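You operate a simulated robot arm through the tools that you are given. There is no shell and no other tool.

Carry out the task below with a simulated robot arm. There is one attempt and no reset: what you move stays moved.

JOB
When the spinner stops, put its two tubes in the grey rack, shut the hood and dial to 0.

Only the result counts: the job must be done as asked and must still hold three seconds after the hand-in. Knocking over, shifting, dropping, spilling or breaking anything else fails it.

ROBOT AND FRAMES
A 7-joint arm with a two-finger parallel gripper, fixed in place. Base frame: the origin is at the foot of the arm, x ahead of it, y to its left, z up; the work surface is at about z = 0.76. Units: m, rad, N and s.
With the tool pointing down near the work surface it reaches from about 0.44 to 0.92 m from the base axis. Its first joint turns from -2.496 to 2.496 rad. Payload 3 kg.
Tool frame: the origin (TCP) lies between the finger pads and is the grasp point; the fingertips stand 0.03 m ahead of it; z points along the fingers, y is the line along which they close. The gripper opens to 0.094 m. The fingers are 0.028 m wide and 0.01 m thick; the gripper's body (0.05 by 0.096 m) begins 0.055 m behind the TCP.
Orientation is told as [roll, pitch, yaw] about the base's x, y, z axes, in that order, counted from this pose: with the fingers straight down and closing along the base's y, the tool's x points along the base's -x, its y along +y and its z along -z.

CONTROLS
- The arm moves only by the tool drive_tool. Its arguments are lists of equal length, an entry for each row: "linear": the shift along the tool's x, y, z in m, a list of three; "angular": the turn, a rotation vector about the tool's x, y, z in rad, a list of three; "fingers": the opening, from 0 (shut) to 1 (fully open). In form: {"linear": [[x, y, z], ...], "angular": [[ax, ay, az], ...], "fingers": [fingers, ...]}. A call has 1 to 20 rows; each row shifts and turns the commanded pose from where the row before left it, along the tool's axes as they then stand. Rows are played at 5 a second. More than 0.05 m and 0.15 rad between two rows, or a gripper value outside its range, and nothing of the call is played. A pose out of reach is approached as far as the arm can. The call stops where the force on the tool passes 40 N (or 10 N more than at its start, if that is more) or the arm is blocked; 0.2 s more then pass. Each finger travels about 0.072 m/s and halts on what it meets, pressing with about 35 N; the grip force reading is that of the motor and also rises with nothing between the fingers. The clock runs only during rows and for 0.2 s after the last one: add rows that do not move to give the fingers time. The reply holds the time, the measured pose of the TCP, the force on the tool along the base axes, the opening and the grip force, in the units named above and with some noise, with the torque about the TCP (base axes, N m) and any sound that the robot's microphone picked up.
- Cameras (640 x 400 px; columns grow to the right, rows downward): "scene" is fixed at [0.0492, 0.6366, 1.5464]; the picture's right is [-0.57, -0.82, 0.00], its down [-0.45, 0.31, -0.84] and it looks along [0.69, -0.48, -0.55] (base axes); focal length 321 px, centre (320, 200). "wrist" rides on the gripper at [0.076, 0.014, -0.103] in the tool frame; the picture's right is [-0.18, 0.98, 0.00], its down [-0.75, -0.14, -0.64] and it looks along [-0.63, -0.12, 0.77] (tool axes); focal length 243 px, centre (320, 200). There is no depth. A picture from a camera that has moved, and an enlarged one, comes with that camera's place and axes in the base frame and with its lens. The place of the scene camera against the robot may be out by one fixed shift of up to 0.025 m in any direction.
- camera(camera): a new picture of that camera. The clock stands still meanwhile.
- enlarge(camera, box): a new picture of the part [left, top, right, bottom] of that camera's present view, enlarged. The clock stands still meanwhile.
- finish_job(): hands the job in; it is judged then, once.

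Places have to be worked out from the pictures, the camera data and where the tool is seen. Open the gripper and draw the arm clear of the work before you hand the job in, unless the task says otherwise.

The tools are called after "Request:" as a command line: name --argument value ..., lists and objects as JSON in quotes. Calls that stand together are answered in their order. drive_tool: Moves the arm, as the interface text tells. Its arguments: {"type":"object","properties":{"linear":{"type":"array","items":{"type":"array","items":{"type":"number"}}},"angular":{"type":"array","items":{"type":"array","items":{"type":"number"}}},"fingers":{"type":"array","items":{"type":"number"}}},"required":["linear","angular","fingers"]} The other tools are called the same way: camera (camera) takes a picture; enlarge (camera, box) takes an enlarged picture of a part of a camera's view; finish_job () hands the job in.

At the start:

```text
clock: 0.0
tcp_pos: [0.5928, 0.2905, 1.1204]
tcp_rot: [0.0, -0.001, 0.001]
ft_force: [-0.6, -0.3, -0.5]
moment: [0.04, 0.0, -0.01]
gripper_width: 0.0941
gripper_force: 0.1
```

scene: 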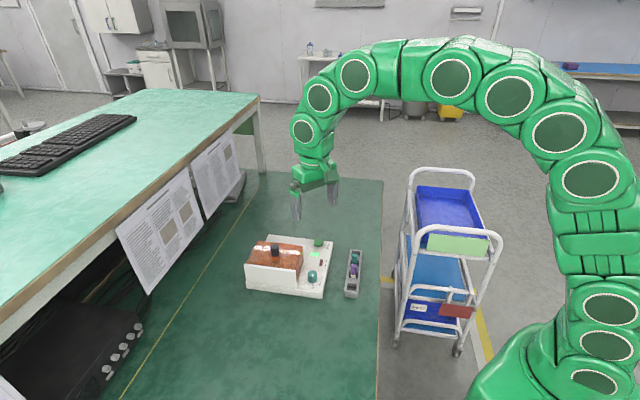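
wrist: 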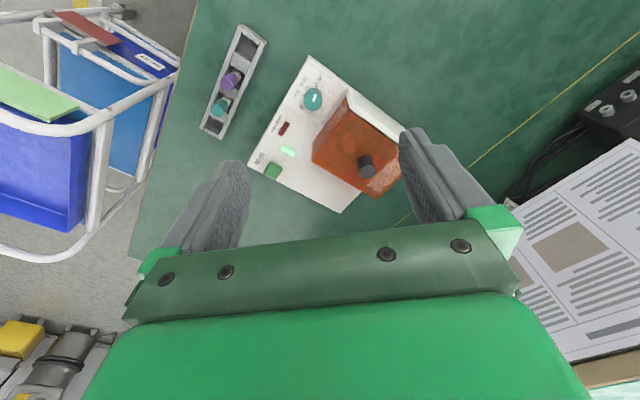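

The pictures show a white device with an orange hood, a knob on it, a dial, a button, and a grey rack with tubes. I'll enlarge both views to see details.

Request:
enlarge --camera "scene" --box '[230, 220, 390, 320]'

Request:
enlarge --camera "wrist" --box '[180, 10, 440, 220]'

```text
4.00 times, centred on (310, 270) of scene
camera zoom: at [0.0492, 0.6366, 1.5464], right [-0.57, -0.82, 0.0], down [-0.45, 0.31, -0.84], along [0.69, -0.48, -0.55], focal length 1285 px, centre (360, -80)
```

zoom: 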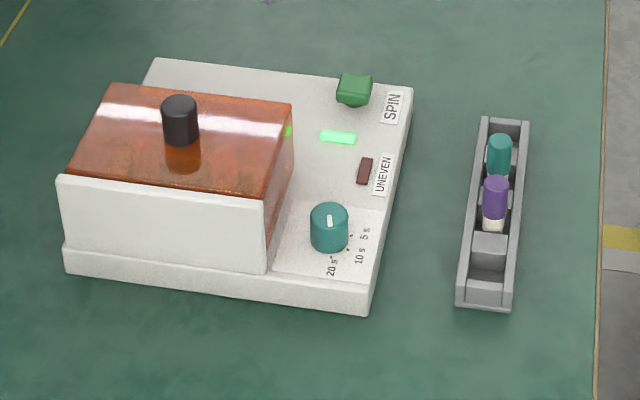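

```text
1.90 times, centred on (310, 115) of wrist
camera zoom: at [0.5152, 0.3027, 1.2236], right [0.18, 0.98, 0.0], down [0.75, -0.14, 0.64], along [0.63, -0.12, -0.77], focal length 462 px, centre (339, 362)
```

zoom: 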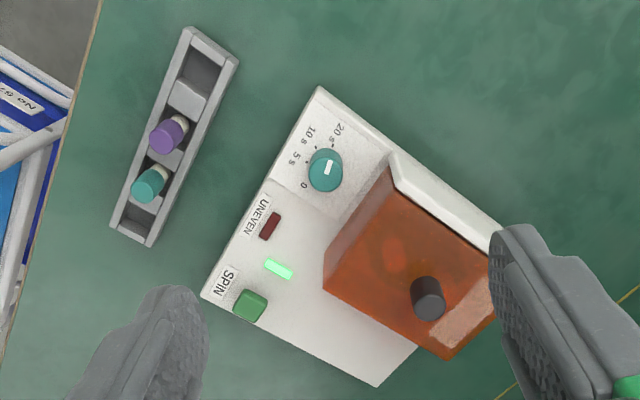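

The green lamp is lit, so the spinner looks to be running, and the dial pointer is somewhere near 10–20 s. I'll wait in place and listen.

Request:
drive_tool --linear '[[0, 0, 0], [0, 0, 0], [0, 0, 0], [0, 0, 0], [0, 0, 0]]' --angular '[[0, 0, 0], [0, 0, 0], [0, 0, 0], [0, 0, 0], [0, 0, 0]]' --fingers '[1, 1, 1, 1, 1]'

Request:
enlarge --camera "wrist" --box '[290, 60, 420, 210]'

Request:
enlarge --camera "wrist" --box '[180, 10, 290, 150]'

```text
clock: 1.2
tcp_pos: [0.5921, 0.2894, 1.1204]
tcp_rot: [-0.001, 0.0, -0.002]
ft_force: [0.1, 0.4, -0.3]
moment: [0.01, 0.0, 0.02]
gripper_width: 0.094
gripper_force: 0.1
```

```text
2.67 times, centred on (355, 135) of wrist
camera zoom: at [0.5152, 0.3027, 1.2235], right [0.18, 0.98, 0.0], down [0.75, -0.14, 0.64], along [0.63, -0.12, -0.77], focal length 647 px, centre (227, 373)
```

zoom: 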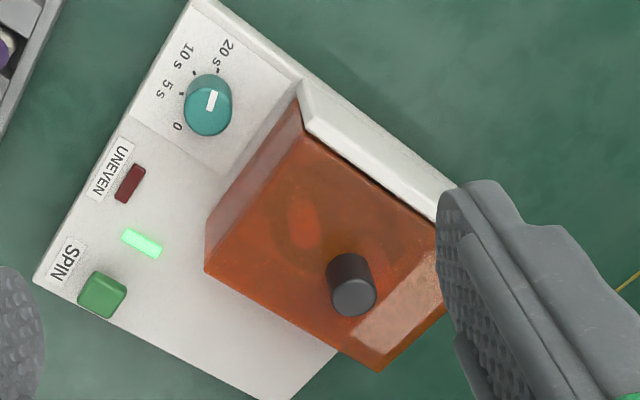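

```text
2.86 times, centred on (235, 80) of wrist
camera zoom: at [0.5152, 0.3027, 1.2235], right [0.18, 0.98, 0.0], down [0.75, -0.14, 0.64], along [0.63, -0.12, -0.77], focal length 693 px, centre (563, 543)
```

zoom: 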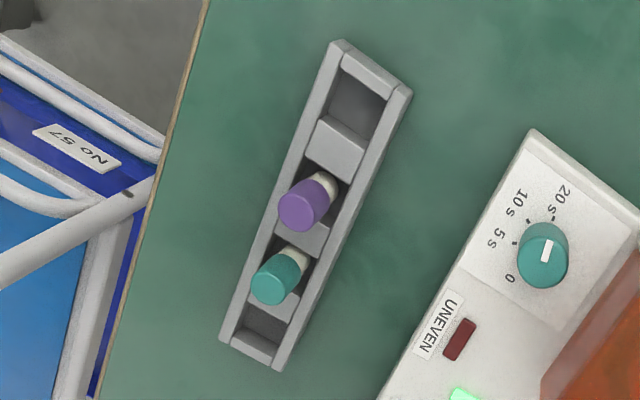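

The lamp is still green and the rotor seems blurred under the hood. The rack has four slots with the two end slots empty. I'll keep waiting.

Request:
drive_tool --linear '[[0, 0, 0], [0, 0, 0], [0, 0, 0], [0, 0, 0], [0, 0, 0], [0, 0, 0], [0, 0, 0], [0, 0, 0], [0, 0, 0], [0, 0, 0], [0, 0, 0], [0, 0, 0], [0, 0, 0], [0, 0, 0], [0, 0, 0], [0, 0, 0], [0, 0, 0], [0, 0, 0], [0, 0, 0], [0, 0, 0]]' --angular '[[0, 0, 0], [0, 0, 0], [0, 0, 0], [0, 0, 0], [0, 0, 0], [0, 0, 0], [0, 0, 0], [0, 0, 0], [0, 0, 0], [0, 0, 0], [0, 0, 0], [0, 0, 0], [0, 0, 0], [0, 0, 0], [0, 0, 0], [0, 0, 0], [0, 0, 0], [0, 0, 0], [0, 0, 0], [0, 0, 0]]' --fingers '[1, 1, 1, 1, 1, 1, 1, 1, 1, 1, 1, 1, 1, 1, 1, 1, 1, 1, 1, 1]'

Request:
enlarge --camera "wrist" --box '[290, 60, 420, 210]'

```text
clock: 5.4
tcp_pos: [0.5914, 0.2885, 1.1206]
tcp_rot: [0.0, 0.0, 0.0]
ft_force: [0.4, 0.2, 0.9]
moment: [-0.01, -0.03, 0.02]
gripper_width: 0.0937
gripper_force: 0.0
```

```text
2.67 times, centred on (355, 135) of wrist
camera zoom: at [0.5152, 0.3027, 1.2235], right [0.18, 0.98, 0.0], down [0.75, -0.14, 0.64], along [0.63, -0.12, -0.77], focal length 647 px, centre (227, 373)
```

zoom: 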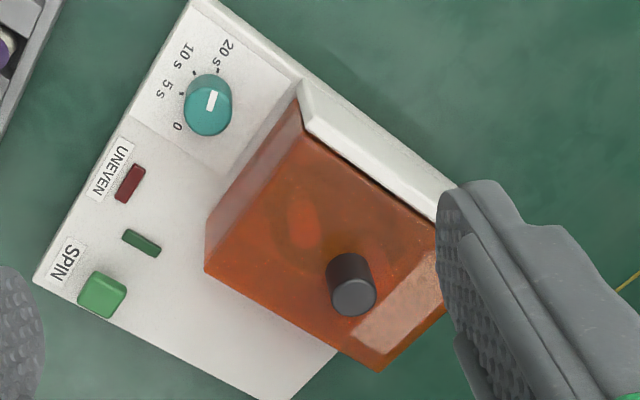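

The green lamp went out, so the spinner has stopped. The device sits at about 45° with the hood's hinge wall on the (-x,+y) side; I'll move the tool back to get a second wrist view for triangulation.

Request:
drive_tool --linear '[[0.03, 0, 0], [0.03, 0, 0], [0.03, 0, 0], [0.03, 0, 0], [0, 0, 0]]' --angular '[[0, 0, 0], [0, 0, 0], [0, 0, 0], [0, 0, 0], [0, 0, 0]]' --fingers '[1, 1, 1, 1, 1]'

Request:
camera --camera "wrist"

Request:
enlarge --camera "wrist" --box '[170, 60, 410, 210]'

Request:
enlarge --camera "scene" --box '[230, 220, 390, 320]'

```text
clock: 6.6
tcp_pos: [0.4738, 0.2912, 1.1209]
tcp_rot: [0.0, 0.0, 0.002]
ft_force: [0.0, 0.4, 0.0]
moment: [0.02, 0.0, 0.05]
gripper_width: 0.0941
gripper_force: 0.1
```

```text
taken
camera wrist: at [0.3967, 0.3045, 1.2234], right [0.18, 0.98, 0.0], down [0.75, -0.14, 0.64], along [0.63, -0.12, -0.77], focal length 243 px, centre (320, 200)
```

wrist: 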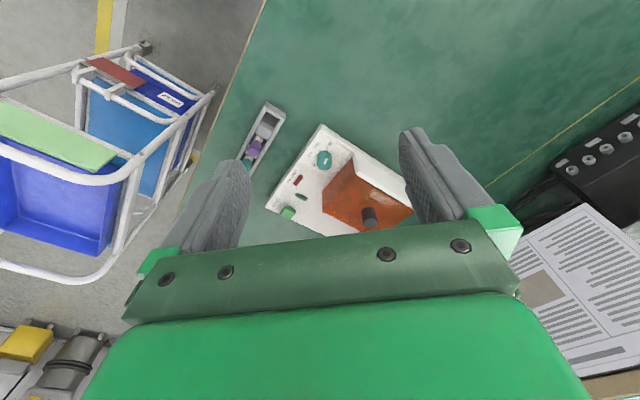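

```text
2.67 times, centred on (290, 135) of wrist
camera zoom: at [0.3967, 0.3045, 1.2234], right [0.18, 0.98, 0.0], down [0.75, -0.14, 0.64], along [0.63, -0.12, -0.77], focal length 647 px, centre (400, 373)
```

zoom: 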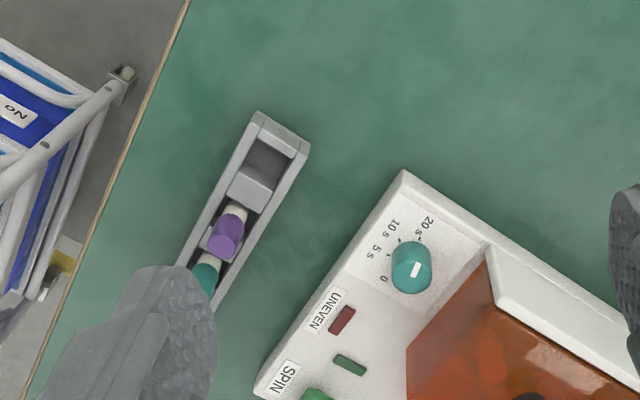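

```text
4.00 times, centred on (310, 270) of scene
camera zoom: at [0.0492, 0.6366, 1.5464], right [-0.57, -0.82, 0.0], down [-0.45, 0.31, -0.84], along [0.69, -0.48, -0.55], focal length 1285 px, centre (360, -80)
```

zoom: 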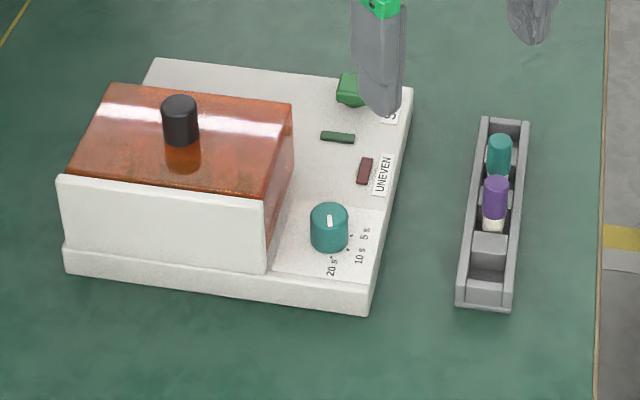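

From the two views the hood knob is around (0.75, 0.34), with the device turned about 45°. I'll yaw the tool -45° (fingers closing along the hinge axis) and hover high over the hood for a better view.

Request:
drive_tool --linear '[[0, 0, 0], [0, 0, 0], [0, 0, 0], [0, 0, 0], [0, 0, 0], [0, 0, 0], [-0.025, 0.037, 0], [-0.025, 0.037, 0], [-0.025, 0.037, 0], [-0.025, 0.037, 0], [-0.025, 0.037, 0], [-0.025, 0.037, 0], [0, 0, 0], [0, 0, 0]]' --angular '[[0, 0, 0.131], [0, 0, 0.131], [0, 0, 0.131], [0, 0, 0.131], [0, 0, 0.131], [0, 0, 0.13], [0, 0, 0], [0, 0, 0], [0, 0, 0], [0, 0, 0], [0, 0, 0], [0, 0, 0], [0, 0, 0], [0, 0, 0]]' --fingers '[1, 1, 1, 1, 1, 1, 1, 1, 1, 1, 1, 1, 1, 1]'

Request:
camera --camera "wrist"

Request:
camera --camera "scene"

```text
clock: 9.6
tcp_pos: [0.7345, 0.3396, 1.1217]
tcp_rot: [0.0, 0.0, -0.786]
ft_force: [-1.0, 0.9, -0.6]
moment: [0.0, 0.02, -0.01]
gripper_width: 0.0941
gripper_force: 0.1
```

```text
taken
camera wrist: at [0.6906, 0.4036, 1.2249], right [0.83, 0.56, 0.0], down [0.43, -0.63, 0.64], along [0.36, -0.53, -0.77], focal length 243 px, centre (320, 200)
```

wrist: 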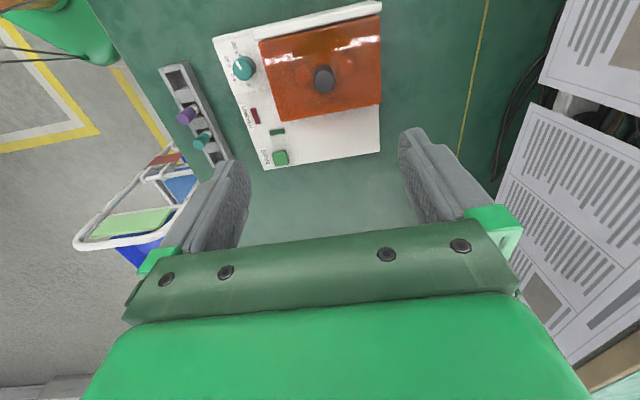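

```text
taken
```

scene: 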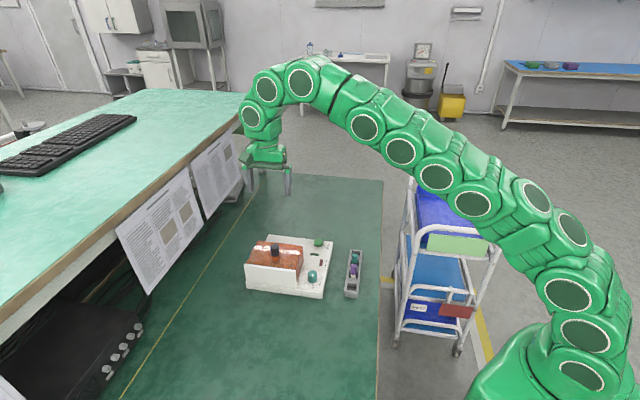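

The hood and knob are now well in view. I'll enlarge for accurate measuring.

Request:
enlarge --camera "wrist" --box '[200, 0, 400, 180]'

Request:
enlarge --camera "scene" --box '[230, 160, 350, 310]'

```text
2.22 times, centred on (300, 90) of wrist
camera zoom: at [0.6906, 0.4036, 1.2249], right [0.83, 0.56, 0.0], down [0.43, -0.63, 0.64], along [0.36, -0.53, -0.77], focal length 539 px, centre (364, 444)
```

zoom: 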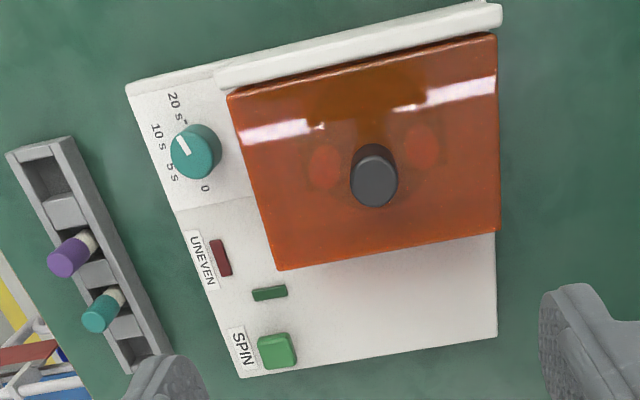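

```text
2.67 times, centred on (290, 235) of scene
camera zoom: at [0.0492, 0.6366, 1.5464], right [-0.57, -0.82, 0.0], down [-0.45, 0.31, -0.84], along [0.69, -0.48, -0.55], focal length 857 px, centre (400, 107)
```

zoom: 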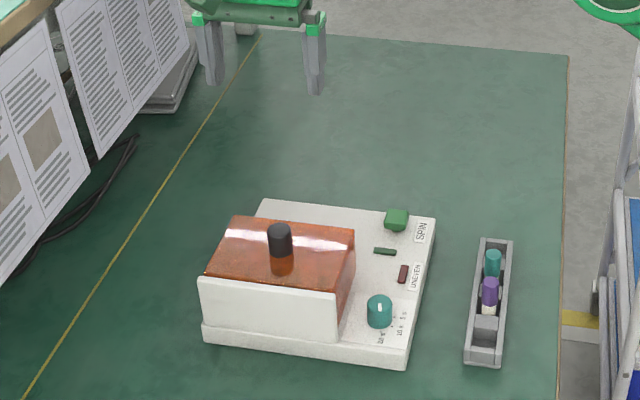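

Triangulating gives the knob top at about (0.743, 0.339, 0.893), the hood top at z≈0.862, and the dial top at (0.641, 0.268, 0.817). Two red caps show through the hood on either side of the knob. I'll descend to just above the knob and check.

Request:
drive_tool --linear '[[-0.0068, 0.0052, 0.03], [0, 0, 0.03], [0, 0, 0.03], [0, 0, 0.03], [0, 0, 0.03], [0, 0, 0]]' --angular '[[0, 0, 0], [0, 0, 0], [0, 0, 0], [0, 0, 0], [0, 0, 0], [0, 0, 0]]' --fingers '[1, 1, 1, 1, 1, 1]'

Request:
camera --camera "wrist"

Request:
enlarge --camera "scene" --box '[220, 180, 350, 310]'

```text
clock: 11.0
tcp_pos: [0.745, 0.3388, 0.97]
tcp_rot: [0.0, 0.002, -0.786]
ft_force: [-0.4, -0.3, -0.8]
moment: [0.01, 0.01, 0.01]
gripper_width: 0.0938
gripper_force: 0.1
```

```text
taken
camera wrist: at [0.7003, 0.4028, 1.0725], right [0.83, 0.56, 0.0], down [0.43, -0.63, 0.64], along [0.36, -0.53, -0.77], focal length 243 px, centre (320, 200)
```

wrist: 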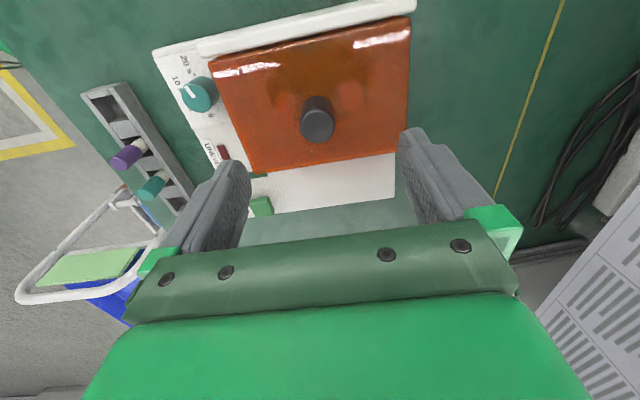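

```text
3.08 times, centred on (285, 245) of scene
camera zoom: at [0.0492, 0.6366, 1.5464], right [-0.57, -0.82, 0.0], down [-0.45, 0.31, -0.84], along [0.69, -0.48, -0.55], focal length 989 px, centre (428, 62)
```

zoom: 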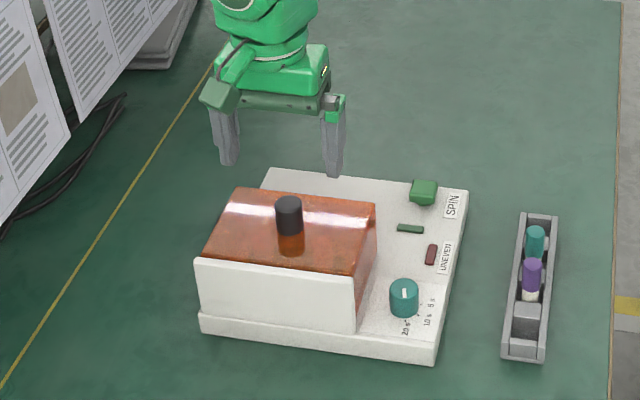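

The knob re-measures at (0.741, 0.339), well centred between the fingers. I'll lower to z≈0.901 and close on it.

Request:
drive_tool --linear '[[0.002, -0.002, 0.025], [0, 0, 0.025], [0, 0, 0.012], [0, 0, 0.007], [0, 0, 0], [0, 0, 0], [0, 0, 0], [0, 0, 0], [0, 0, 0]]' --angular '[[0, 0, 0], [0, 0, 0], [0, 0, 0], [0, 0, 0], [0, 0, 0], [0, 0, 0], [0, 0, 0], [0, 0, 0], [0, 0, 0]]' --fingers '[1, 1, 1, 1, 0.6, 0.3, 0.1, 0.1, 0.1]'

Request:
camera --camera "wrist"

Request:
enlarge --camera "scene" --box '[220, 180, 350, 310]'

```text
clock: 13.0
tcp_pos: [0.741, 0.3407, 0.902]
tcp_rot: [0.0, 0.0, -0.786]
ft_force: [17.1, 13.6, -6.7]
moment: [-0.17, -0.03, 0.05]
gripper_width: 0.0271
gripper_force: 45.4
```

```text
taken
camera wrist: at [0.6969, 0.4034, 1.0046], right [0.82, 0.57, 0.0], down [0.43, -0.63, 0.64], along [0.36, -0.53, -0.77], focal length 243 px, centre (320, 200)
```

wrist: 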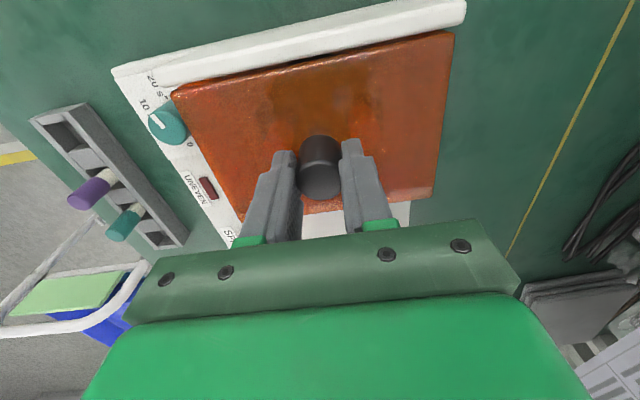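

```text
3.08 times, centred on (285, 245) of scene
camera zoom: at [0.0492, 0.6366, 1.5464], right [-0.57, -0.82, 0.0], down [-0.45, 0.31, -0.84], along [0.69, -0.48, -0.55], focal length 989 px, centre (428, 62)
```

zoom: 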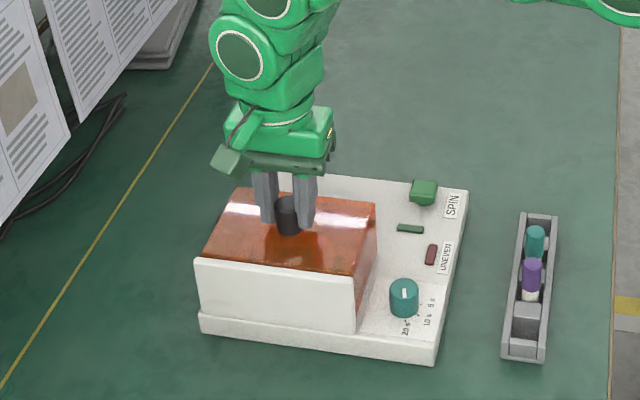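

The knob is gripped (27 mm), but a sideways load of ~22 N along the closing line shows I'm slightly off centre. I'll nudge along +tool y and read the force.

Request:
drive_tool --linear '[[0, 0.0015, 0], [0, 0, 0]]' --angular '[[0, 0, 0], [0, 0, 0]]' --fingers '[0.1, 0.1]'

```text
clock: 13.6
tcp_pos: [0.7417, 0.3397, 0.9022]
tcp_rot: [-0.001, -0.002, -0.786]
ft_force: [-1.3, -2.0, 7.5]
moment: [0.31, -0.3, -0.04]
gripper_width: 0.0272
gripper_force: 45.0
```

Force is now balanced. I'll start opening: a short arc about the assumed hinge (≈55 mm behind and 47 mm below the TCP), checking the forces.

Request:
drive_tool --linear '[[0.005, 0, -0.0053], [0.005, 0, -0.0053], [0, 0, 0]]' --angular '[[0, -0.1, 0], [0, -0.1, 0], [0, 0, 0]]' --fingers '[0.1, 0.1, 0.1]'

Request:
enlarge --camera "scene" --box '[220, 180, 350, 310]'

```text
clock: 14.4
tcp_pos: [0.7338, 0.3485, 0.9116]
tcp_rot: [-0.003, -0.201, -0.786]
ft_force: [-1.5, 0.0, -7.0]
moment: [-0.04, -0.43, 0.06]
gripper_width: 0.0274
gripper_force: 45.0
```

```text
3.08 times, centred on (285, 245) of scene
camera zoom: at [0.0492, 0.6366, 1.5464], right [-0.57, -0.82, 0.0], down [-0.45, 0.31, -0.84], along [0.69, -0.48, -0.55], focal length 989 px, centre (428, 62)
```

zoom: 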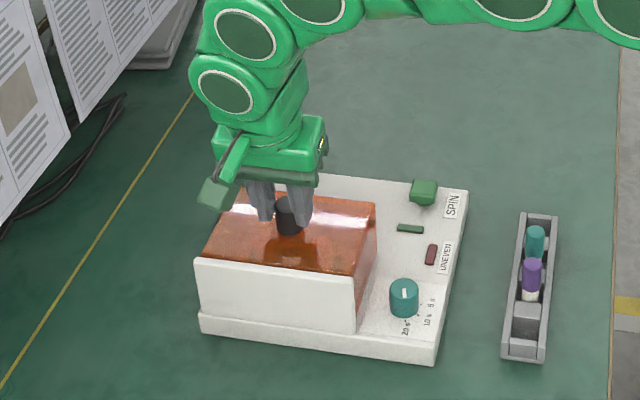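

The hood doesn't look like it moved in the scene view, so I'll look closely with both cameras before continuing.

Request:
camera --camera "wrist"

Request:
enlarge --camera "scene" --box '[240, 225, 310, 295]'

```text
taken
camera wrist: at [0.6763, 0.4245, 0.9971], right [0.82, 0.57, 0.03], down [0.33, -0.53, 0.78], along [0.46, -0.63, -0.63], focal length 243 px, centre (320, 200)
```

wrist: 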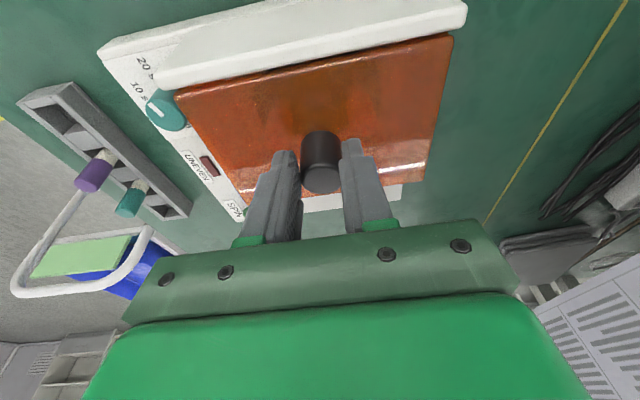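

```text
5.71 times, centred on (275, 260) of scene
camera zoom: at [0.0492, 0.6366, 1.5464], right [-0.57, -0.82, 0.0], down [-0.45, 0.31, -0.84], along [0.69, -0.48, -0.55], focal length 1836 px, centre (577, -143)
```

zoom: 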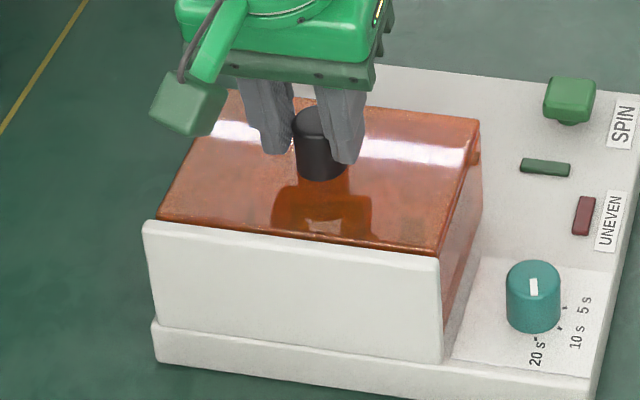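

The hood stayed still in the scene view; the fingers slid over the knob. I'll release, return to vertical with a deeper grip, and test with a straight pull.

Request:
drive_tool --linear '[[0, 0, 0], [0, 0, 0], [-0.005, 0, 0.0053], [-0.005, 0, 0.0053], [0, 0, 0.005], [0, 0, 0], [0, 0, 0], [0, 0, 0]]' --angular '[[0, 0, 0], [0, 0, 0], [0, 0.1, 0], [0, 0.1, 0], [0, 0, 0], [0, 0, 0], [0, 0, 0], [0, 0, 0]]' --fingers '[0.5, 0.5, 0.5, 0.5, 0.5, 0, 0, 0]'

Request:
enlarge --camera "scene" --box '[240, 225, 310, 295]'

Request:
camera --camera "wrist"

```text
clock: 16.2
tcp_pos: [0.7437, 0.3393, 0.898]
tcp_rot: [-0.001, 0.001, -0.785]
ft_force: [-10.8, -10.4, 0.1]
moment: [0.85, 0.23, 0.01]
gripper_width: 0.0276
gripper_force: 45.2
```

```text
5.71 times, centred on (275, 260) of scene
camera zoom: at [0.0492, 0.6366, 1.5464], right [-0.57, -0.82, 0.0], down [-0.45, 0.31, -0.84], along [0.69, -0.48, -0.55], focal length 1836 px, centre (577, -143)
```

zoom: 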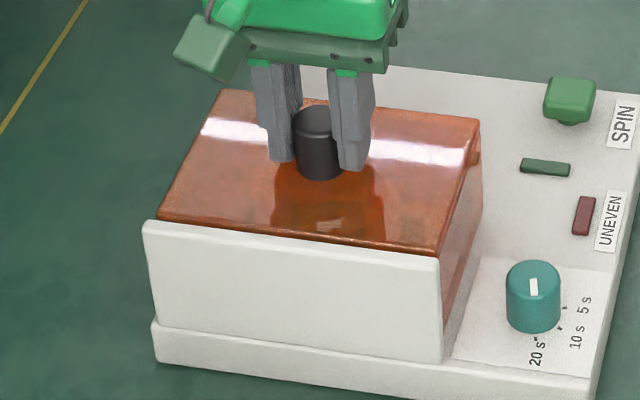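

```text
taken
camera wrist: at [0.6985, 0.4022, 1.0006], right [0.83, 0.56, 0.0], down [0.43, -0.63, 0.64], along [0.36, -0.53, -0.77], focal length 243 px, centre (320, 200)
```

wrist: 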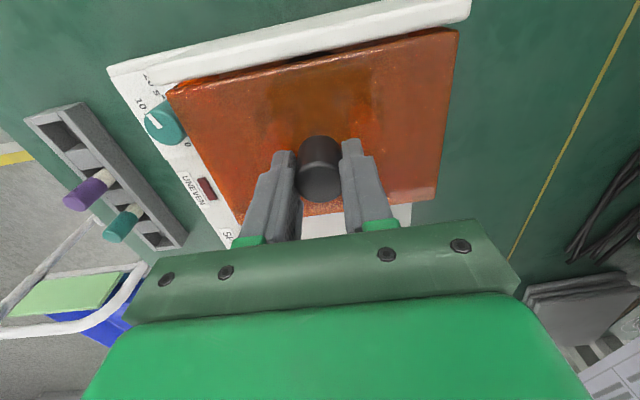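

Re-gripped deeper. Now a gentle straight pull up with a small sideways correction, reading the force.

Request:
drive_tool --linear '[[0, -0.0008, 0], [0, 0, -0.003], [0, 0, 0]]' --angular '[[0, 0, 0], [0, 0, 0], [0, 0, 0]]' --fingers '[0, 0, 0]'

Request:
drive_tool --linear '[[0, 0, -0.003], [0, 0, 0]]' --angular '[[0, 0, 0], [0, 0, 0]]' --fingers '[0, 0]'

Request:
drive_tool --linear '[[0, 0, -0.003], [0, 0, 0]]' --angular '[[0, 0, 0], [0, 0, 0]]' --fingers '[0, 0]'

Request:
enlarge --camera "scene" --box '[240, 225, 310, 295]'

```text
clock: 17.0
tcp_pos: [0.7419, 0.3402, 0.8994]
tcp_rot: [0.0, 0.0, -0.785]
ft_force: [11.9, 4.4, -32.8]
moment: [0.45, -0.56, -0.01]
gripper_width: 0.0275
gripper_force: 45.0
```

```text
clock: 17.6
tcp_pos: [0.7416, 0.339, 0.9038]
tcp_rot: [-0.001, 0.001, -0.785]
ft_force: [2.3, 3.0, -33.8]
moment: [0.5, -0.43, -0.02]
gripper_width: 0.0275
gripper_force: 44.8
```

```text
clock: 18.2
tcp_pos: [0.742, 0.34, 0.906]
tcp_rot: [-0.003, 0.0, -0.786]
ft_force: [0.2, 1.6, -31.4]
moment: [0.47, -0.22, 0.01]
gripper_width: 0.0275
gripper_force: 45.0
```

```text
5.71 times, centred on (275, 260) of scene
camera zoom: at [0.0492, 0.6366, 1.5464], right [-0.57, -0.82, 0.0], down [-0.45, 0.31, -0.84], along [0.69, -0.48, -0.55], focal length 1836 px, centre (577, -143)
```

zoom: 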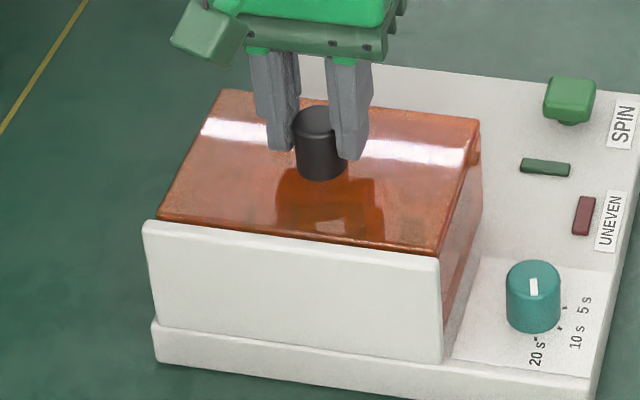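

The pull saturates at ~33 N (slip) and the hood hasn't moved, so it may still be locked or may open another way. I'll look closely at the hood's edges and inside.

Request:
enlarge --camera "wrist" --box '[150, 0, 480, 220]'

Request:
enlarge --camera "wrist" --box '[230, 80, 410, 200]'

Request:
enlarge --camera "scene" --box '[240, 235, 290, 300]'

```text
1.82 times, centred on (315, 110) of wrist
camera zoom: at [0.6978, 0.4029, 1.0096], right [0.83, 0.56, 0.0], down [0.43, -0.63, 0.64], along [0.36, -0.53, -0.77], focal length 441 px, centre (329, 364)
```

zoom: 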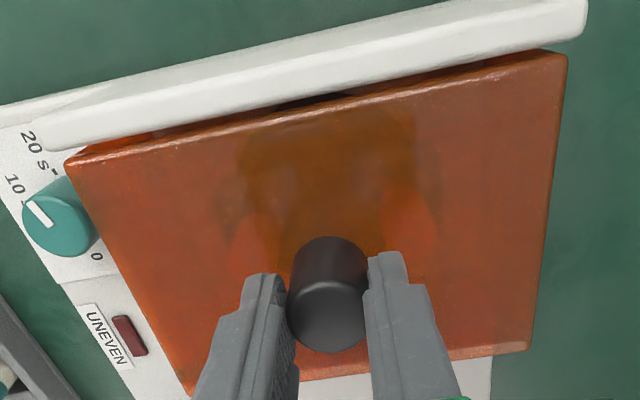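

```text
3.33 times, centred on (320, 140) of wrist
camera zoom: at [0.6978, 0.4029, 1.0096], right [0.83, 0.56, 0.0], down [0.43, -0.63, 0.64], along [0.36, -0.53, -0.77], focal length 809 px, centre (320, 400)
```

zoom: 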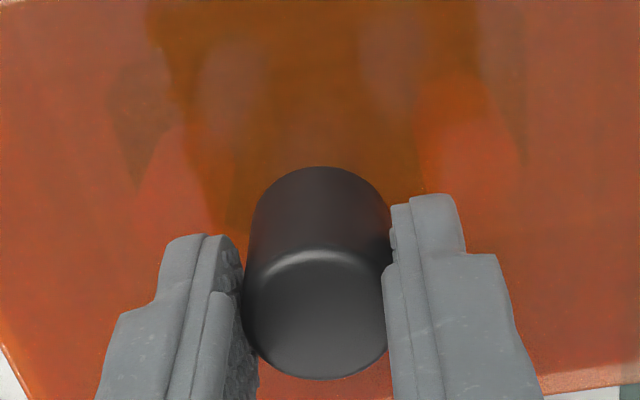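

```text
6.15 times, centred on (265, 268) of scene
camera zoom: at [0.0492, 0.6366, 1.5464], right [-0.57, -0.82, 0.0], down [-0.45, 0.31, -0.84], along [0.69, -0.48, -0.55], focal length 1977 px, centre (658, -215)
```

zoom: 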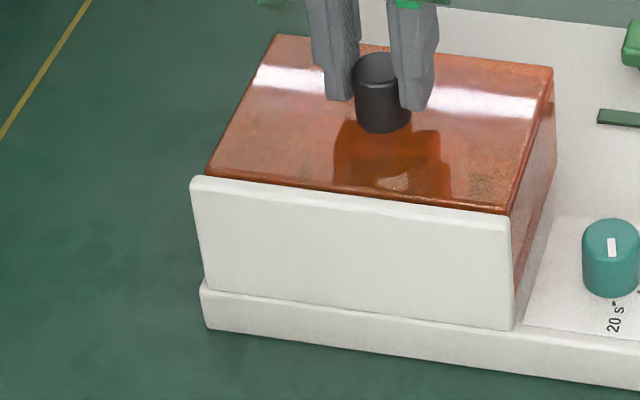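

The hood shows no lift at ~33 N. The knob may be a turning latch, so I'll re-seat the grip and try a small twist, reading the torque about z.

Request:
drive_tool --linear '[[0, 0, 0], [0, 0, 0.004], [0, 0, 0.004], [0, 0, 0], [0, 0, 0], [0, 0, 0]]' --angular '[[0, 0, 0], [0, 0, 0], [0, 0, 0], [0, 0, 0], [0, 0, 0], [0, 0, 0]]' --fingers '[0.5, 0.5, 0.5, 0, 0, 0]'

Request:
drive_tool --linear '[[0, 0, 0], [0, 0, 0], [0, 0, 0]]' --angular '[[0, 0, 0.1], [0, 0, 0.1], [0, 0, 0]]' --fingers '[0, 0, 0]'

Request:
drive_tool --linear '[[0, 0, 0], [0, 0, 0], [0, 0, 0], [0, 0, 0], [0, 0, 0]]' --angular '[[0, 0, -0.1], [0, 0, -0.1], [0, 0, -0.1], [0, 0, -0.1], [0, 0, 0]]' --fingers '[0, 0, 0, 0, 0]'

```text
clock: 19.6
tcp_pos: [0.741, 0.3399, 0.9002]
tcp_rot: [-0.001, 0.0, -0.784]
ft_force: [4.9, 3.1, 0.2]
moment: [-0.51, 0.11, 0.03]
gripper_width: 0.0277
gripper_force: 44.6
```

```text
clock: 20.4
tcp_pos: [0.7419, 0.3401, 0.8999]
tcp_rot: [0.004, 0.0, -0.988]
ft_force: [17.7, 20.5, 6.8]
moment: [-0.01, -0.18, 0.05]
gripper_width: 0.0276
gripper_force: 45.1
```

```text
clock: 21.4
tcp_pos: [0.7442, 0.3384, 0.8981]
tcp_rot: [0.002, -0.002, -0.629]
ft_force: [1.3, -0.8, 0.6]
moment: [0.03, 0.36, 0.08]
gripper_width: 0.0274
gripper_force: 44.8
stopped in row 4: the force on the tool passed its limit at 43 N (the readings are from after the stop); the commanded pose is now the measured one
```

Twist torque was very small (≤0.08 Nm), so the knob may have turned. I'll check the pictures.

Request:
camera --camera "wrist"

Request:
enlarge --camera "scene" --box '[240, 225, 310, 295]'

```text
taken
camera wrist: at [0.6891, 0.3943, 1.0017], right [0.73, 0.69, 0.0], down [0.52, -0.56, 0.64], along [0.44, -0.47, -0.77], focal length 243 px, centre (320, 200)
```

wrist: 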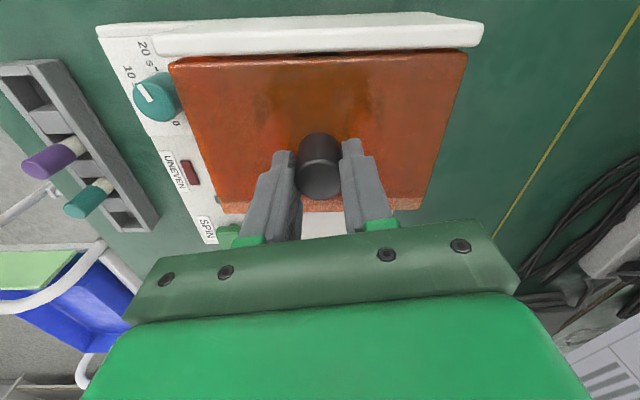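

```text
5.71 times, centred on (275, 260) of scene
camera zoom: at [0.0492, 0.6366, 1.5464], right [-0.57, -0.82, 0.0], down [-0.45, 0.31, -0.84], along [0.69, -0.48, -0.55], focal length 1836 px, centre (577, -143)
```

zoom: 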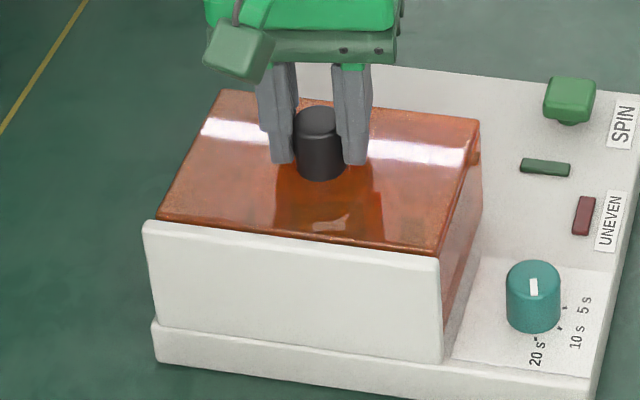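

The grip looks sound and the hood is still level. I'll try a lift again at this twist, then small horizontal tests along the hood's depth.

Request:
drive_tool --linear '[[0, 0, -0.003], [0, 0, -0.002], [0, 0, 0]]' --angular '[[0, 0, 0], [0, 0, 0], [0, 0, 0]]' --fingers '[0, 0, 0]'

Request:
drive_tool --linear '[[0, 0, 0.005], [-0.003, 0, 0], [-0.003, 0, 0], [0, 0, 0]]' --angular '[[0, 0, 0], [0, 0, 0], [0, 0, 0], [0, 0, 0]]' --fingers '[0, 0, 0, 0]'

Request:
drive_tool --linear '[[0.003, 0, 0], [0.003, 0, 0], [0.003, 0, 0], [0.003, 0, 0], [0, 0, 0]]' --angular '[[0, 0, 0], [0, 0, 0], [0, 0, 0], [0, 0, 0], [0, 0, 0]]' --fingers '[0, 0, 0, 0, 0]'

Request:
enlarge --camera "scene" --box '[240, 225, 310, 295]'

```text
clock: 22.2
tcp_pos: [0.7428, 0.339, 0.9033]
tcp_rot: [-0.001, 0.001, -0.629]
ft_force: [6.9, 8.6, -32.8]
moment: [0.07, -0.05, -0.01]
gripper_width: 0.0275
gripper_force: 44.7
```

```text
clock: 23.2
tcp_pos: [0.7477, 0.3349, 0.901]
tcp_rot: [0.004, -0.001, -0.631]
ft_force: [-12.0, -12.0, 34.6]
moment: [-0.67, 0.25, -0.07]
gripper_width: 0.0273
gripper_force: 45.1
```

```text
clock: 24.1
tcp_pos: [0.7416, 0.3392, 0.9014]
tcp_rot: [0.01, -0.007, -0.634]
ft_force: [0.3, -4.8, 5.5]
moment: [-0.26, 0.58, -0.09]
gripper_width: 0.0275
gripper_force: 44.9
stopped in row 4: the force on the tool passed its limit at 52 N (the readings are from after the stop); the commanded pose is now the measured one
```

```text
5.71 times, centred on (275, 260) of scene
camera zoom: at [0.0492, 0.6366, 1.5464], right [-0.57, -0.82, 0.0], down [-0.45, 0.31, -0.84], along [0.69, -0.48, -0.55], focal length 1836 px, centre (577, -143)
```

zoom: 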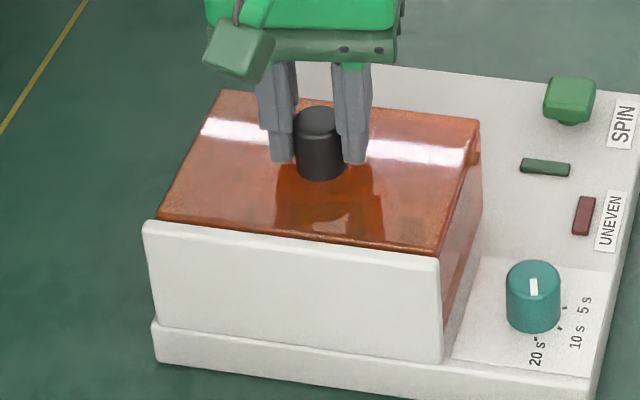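

Nothing moved, but the low twist torque suggests the knob might be a rotating latch. I'll re-grip centred and twist further one way in steps, watching the torque.

Request:
drive_tool --linear '[[0, 0, 0], [0, 0, 0.003], [0, 0, 0], [0, 0, 0], [0, 0, 0]]' --angular '[[0, 0, 0], [0, 0, 0], [0, 0, 0], [0, 0, 0], [0, 0, 0]]' --fingers '[0.5, 0.5, 0, 0, 0]'

Request:
drive_tool --linear '[[0, 0, 0], [0, 0, 0], [0, 0, 0]]' --angular '[[0, 0, -0.1], [0, 0, -0.1], [0, 0, -0.1]]' --fingers '[0, 0, 0]'

Request:
drive_tool --linear '[[0, 0, 0], [0, 0, 0], [0, 0, 0]]' --angular '[[0, 0, -0.1], [0, 0, -0.1], [0, 0, -0.1]]' --fingers '[0, 0, 0]'

```text
clock: 25.4
tcp_pos: [0.7416, 0.3389, 0.8976]
tcp_rot: [0.009, -0.008, -0.633]
ft_force: [11.4, 9.3, -6.5]
moment: [-0.47, 0.54, -0.05]
gripper_width: 0.0278
gripper_force: 44.6
```

```text
clock: 26.1
tcp_pos: [0.7427, 0.3388, 0.8974]
tcp_rot: [0.006, -0.007, -0.333]
ft_force: [3.9, 4.7, 7.0]
moment: [-0.3, 0.69, -0.6]
gripper_width: 0.0278
gripper_force: 44.9
```

```text
clock: 26.9
tcp_pos: [0.741, 0.3378, 0.8977]
tcp_rot: [0.002, -0.009, -0.032]
ft_force: [-1.1, -1.4, 1.2]
moment: [-0.7, 0.27, -0.47]
gripper_width: 0.0275
gripper_force: 45.1
```

Twisting this way gives sliding friction (-0.6 Nm). The other direction felt freer earlier, so I'll test that direction in stages.

Request:
drive_tool --linear '[[0, 0, 0], [0, 0, 0], [0, 0, 0]]' --angular '[[0, 0, 0.1], [0, 0, 0.1], [0, 0, 0.1]]' --fingers '[0, 0, 0]'

Request:
drive_tool --linear '[[0, 0, 0], [0, 0, 0], [0, 0, 0]]' --angular '[[0, 0, 0.1], [0, 0, 0.1], [0, 0, 0.1]]' --fingers '[0, 0, 0]'

Request:
drive_tool --linear '[[0, 0, 0], [0, 0, 0], [0, 0, 0]]' --angular '[[0, 0, 0.1], [0, 0, 0.1], [0, 0, 0.1]]' --fingers '[0, 0, 0]'

Request:
drive_tool --linear '[[0, 0, 0], [0, 0, 0], [0, 0, 0]]' --angular '[[0, 0, 0.1], [0, 0, 0.1], [0, 0, 0.1]]' --fingers '[0, 0, 0]'

```text
clock: 27.8
tcp_pos: [0.7424, 0.3391, 0.8978]
tcp_rot: [0.005, -0.009, -0.337]
ft_force: [-1.4, -5.0, -5.0]
moment: [-0.44, -0.1, 0.29]
gripper_width: 0.0277
gripper_force: 45.4
```

```text
clock: 28.6
tcp_pos: [0.7414, 0.3403, 0.8982]
tcp_rot: [0.006, -0.006, -0.637]
ft_force: [-1.8, -4.4, 0.9]
moment: [-1.0, 0.16, 0.38]
gripper_width: 0.028
gripper_force: 45.4
```

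```text
clock: 29.4
tcp_pos: [0.7423, 0.3403, 0.8972]
tcp_rot: [0.009, -0.003, -0.934]
ft_force: [0.4, 0.5, 2.4]
moment: [-0.88, 0.64, 0.51]
gripper_width: 0.0278
gripper_force: 44.9
```

```text
clock: 30.1
tcp_pos: [0.7419, 0.3397, 0.8977]
tcp_rot: [0.01, 0.0, -1.235]
ft_force: [7.3, 6.5, -0.9]
moment: [-0.43, 0.67, 0.53]
gripper_width: 0.0276
gripper_force: 44.9
```

The knob is fixed to the hood: both directions just slip. I'll go back to yaw -0.785, re-grip and repeat the lift test now that more time has passed.

Request:
drive_tool --linear '[[0, 0, 0], [0, 0, 0], [0, 0, 0], [0, 0, 0], [0, 0, 0], [0, 0, 0], [0, 0, 0], [0, 0, 0], [0, 0, 0], [0, 0, 0]]' --angular '[[0, 0, 0], [0, 0, 0], [0.0035, -0.007, -0.15], [0, 0, -0.15], [0, 0, -0.15], [0, 0, 0], [0, 0, 0], [0, 0, 0], [0, 0, 0], [0, 0, 0]]' --fingers '[0.5, 0.5, 0.5, 0.5, 0.5, 0.5, 0, 0, 0, 0]'

Request:
drive_tool --linear '[[0, 0, -0.003], [0, 0, -0.003], [0, 0, 0]]' --angular '[[0, 0, 0], [0, 0, 0], [0, 0, 0]]' --fingers '[0, 0, 0]'

Request:
enlarge --camera "scene" --box '[240, 225, 310, 295]'

```text
clock: 32.4
tcp_pos: [0.7416, 0.341, 0.8971]
tcp_rot: [0.003, -0.011, -0.783]
ft_force: [1.1, 0.9, 1.3]
moment: [-0.69, 0.2, 0.06]
gripper_width: 0.0275
gripper_force: 44.8
```

```text
clock: 33.1
tcp_pos: [0.7415, 0.3404, 0.9022]
tcp_rot: [0.002, -0.009, -0.783]
ft_force: [7.1, 7.5, -33.2]
moment: [-0.17, 0.38, 0.04]
gripper_width: 0.0271
gripper_force: 45.1
```

```text
5.71 times, centred on (275, 260) of scene
camera zoom: at [0.0492, 0.6366, 1.5464], right [-0.57, -0.82, 0.0], down [-0.45, 0.31, -0.84], along [0.69, -0.48, -0.55], focal length 1836 px, centre (577, -143)
```

zoom: 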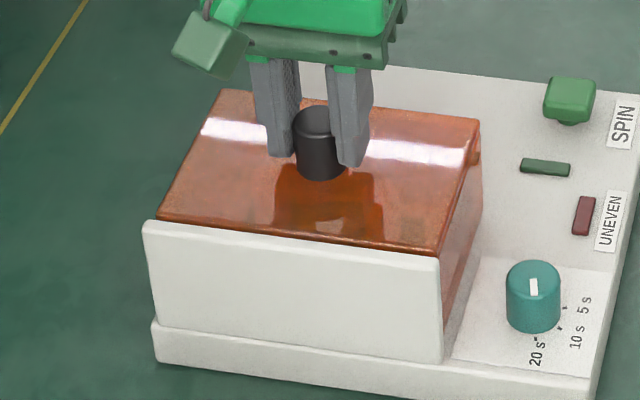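

Still slips at 33 N vertically. I'll re-seat the grip and test a clean horizontal pull away from the wall (toward the empty part of the plate), in 2 mm steps.

Request:
drive_tool --linear '[[0, 0, 0], [0, 0, 0.005], [0, 0, 0], [0, 0, 0], [0, 0, 0]]' --angular '[[0, 0, 0], [0, 0, 0], [0, 0, 0], [0, 0, 0], [0, 0, 0]]' --fingers '[0.5, 0.5, 0, 0, 0]'

Request:
drive_tool --linear '[[-0.002, 0, 0], [0, 0, 0]]' --angular '[[0, 0, 0], [0, 0, 0]]' --fingers '[0, 0]'

Request:
drive_tool --linear '[[-0.002, 0, 0], [0, 0, 0]]' --angular '[[0, 0, 0], [0, 0, 0]]' --fingers '[0, 0]'

Request:
drive_tool --linear '[[-0.002, 0, 0], [0, 0, 0]]' --angular '[[0, 0, 0], [0, 0, 0]]' --fingers '[0, 0]'

Request:
enlarge --camera "scene" --box '[240, 225, 310, 295]'

```text
clock: 34.4
tcp_pos: [0.7431, 0.3396, 0.8998]
tcp_rot: [0.003, -0.009, -0.786]
ft_force: [-2.3, -1.3, 6.7]
moment: [-0.52, 0.46, -0.02]
gripper_width: 0.0273
gripper_force: 44.9
```

```text
clock: 35.0
tcp_pos: [0.7431, 0.3376, 0.8985]
tcp_rot: [0.005, -0.01, -0.784]
ft_force: [-1.6, 2.3, 10.4]
moment: [-0.37, 0.66, 0.07]
gripper_width: 0.0273
gripper_force: 45.0
```

```text
clock: 35.5
tcp_pos: [0.7458, 0.3375, 0.8994]
tcp_rot: [0.005, -0.011, -0.783]
ft_force: [1.2, 2.8, 8.3]
moment: [-0.44, 0.42, 0.04]
gripper_width: 0.0273
gripper_force: 45.0
```

```text
clock: 36.1
tcp_pos: [0.7476, 0.3348, 0.899]
tcp_rot: [0.004, -0.012, -0.784]
ft_force: [8.3, 9.0, 8.4]
moment: [-0.16, 0.57, 0.01]
gripper_width: 0.0274
gripper_force: 44.7
```

```text
5.71 times, centred on (275, 260) of scene
camera zoom: at [0.0492, 0.6366, 1.5464], right [-0.57, -0.82, 0.0], down [-0.45, 0.31, -0.84], along [0.69, -0.48, -0.55], focal length 1836 px, centre (577, -143)
```

zoom: 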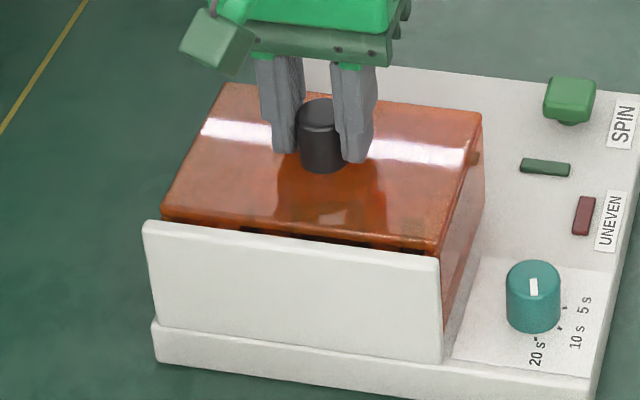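

The hood slides: a gap has opened at the white wall, with little force. So it's a sliding hood moving away from the wall; I'll continue pulling it that way.

Request:
drive_tool --linear '[[-0.008, 0, -0.001], [-0.01, 0, 0], [-0.01, 0, 0], [-0.01, 0, 0], [0, 0, 0]]' --angular '[[0, 0, 0], [0, 0, 0], [0, 0, 0], [0, 0, 0], [0, 0, 0]]' --fingers '[0, 0, 0, 0, 0]'

Request:
drive_tool --linear '[[-0.01, 0, 0], [-0.01, 0, 0], [-0.01, 0, 0], [-0.01, 0, 0], [0, 0, 0]]' --angular '[[0, 0, 0], [0, 0, 0], [0, 0, 0], [0, 0, 0], [0, 0, 0]]' --fingers '[0, 0, 0, 0, 0]'

Request:
enlarge --camera "scene" --box '[230, 210, 350, 310]'

Request:
camera --camera "wrist"

```text
clock: 37.4
tcp_pos: [0.7734, 0.3082, 0.8988]
tcp_rot: [-0.001, -0.008, -0.783]
ft_force: [7.0, 7.2, -29.4]
moment: [0.92, 0.0, 0.04]
gripper_width: 0.0274
gripper_force: 44.5
```

```text
clock: 38.5
tcp_pos: [0.8015, 0.2793, 0.8999]
tcp_rot: [0.002, -0.01, -0.785]
ft_force: [-0.8, -1.3, -27.4]
moment: [-0.91, 0.06, 0.05]
gripper_width: 0.0275
gripper_force: 45.6
```

```text
4.00 times, centred on (290, 260) of scene
camera zoom: at [0.0492, 0.6366, 1.5464], right [-0.57, -0.82, 0.0], down [-0.45, 0.31, -0.84], along [0.69, -0.48, -0.55], focal length 1285 px, centre (440, -40)
```

zoom: 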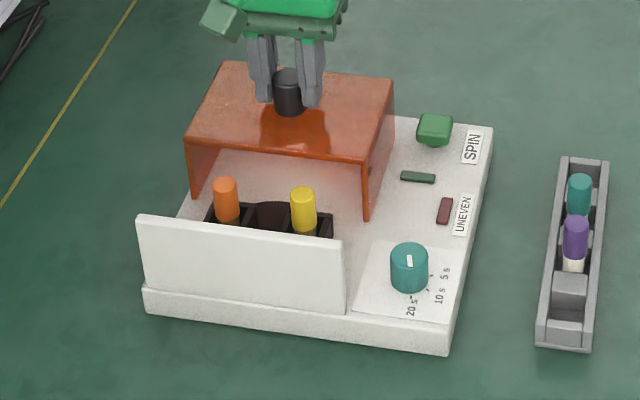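

```text
taken
camera wrist: at [0.7566, 0.3436, 1.0023], right [0.82, 0.57, 0.0], down [0.43, -0.63, 0.65], along [0.37, -0.53, -0.76], focal length 243 px, centre (320, 200)
```

wrist: 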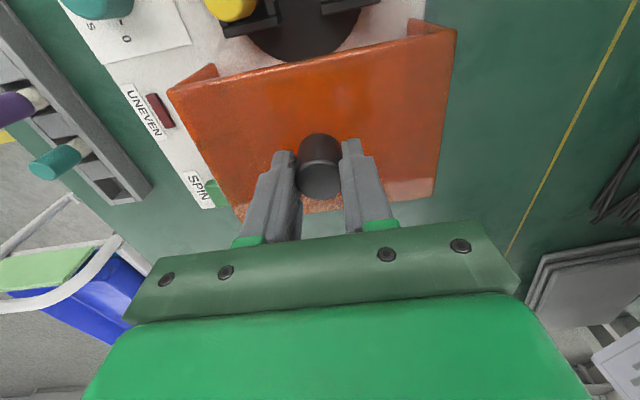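

The hood slides open, revealing orange- and yellow-capped tubes in the rotor. I'll slide it ~30 mm further for clearance, watching for the end stop.

Request:
drive_tool --linear '[[-0.008, 0, 0.001], [-0.008, 0, 0], [0, 0, 0]]' --angular '[[0, 0, 0], [0, 0, 0], [0, 0, 0]]' --fingers '[0, 0, 0]'

Request:
drive_tool --linear '[[-0.008, 0, 0], [-0.006, 0, 0], [0, 0, 0]]' --angular '[[0, 0, 0], [0, 0, 0], [0, 0, 0]]' --fingers '[0, 0, 0]'

Request:
enlarge --camera "scene" --box '[230, 210, 350, 310]'

```text
clock: 39.4
tcp_pos: [0.8132, 0.2677, 0.9013]
tcp_rot: [0.004, -0.009, -0.783]
ft_force: [-7.9, -8.8, -17.2]
moment: [0.26, 1.38, -0.11]
gripper_width: 0.0273
gripper_force: 45.6
```

```text
clock: 39.8
tcp_pos: [0.8174, 0.2652, 0.8998]
tcp_rot: [-0.001, -0.007, -0.782]
ft_force: [-13.9, -2.3, 1.3]
moment: [0.2, -0.38, -0.05]
gripper_width: 0.0273
gripper_force: 44.7
stopped in row 2: the force on the tool passed its limit at 49 N (the readings are from after the stop); the commanded pose is now the measured one
```

```text
4.00 times, centred on (290, 260) of scene
camera zoom: at [0.0492, 0.6366, 1.5464], right [-0.57, -0.82, 0.0], down [-0.45, 0.31, -0.84], along [0.69, -0.48, -0.55], focal length 1285 px, centre (440, -40)
```

zoom: 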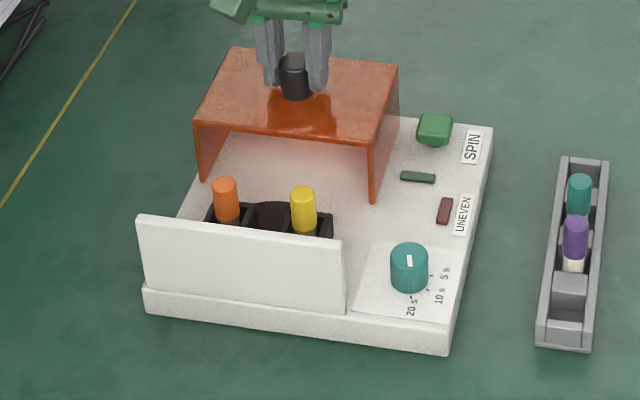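

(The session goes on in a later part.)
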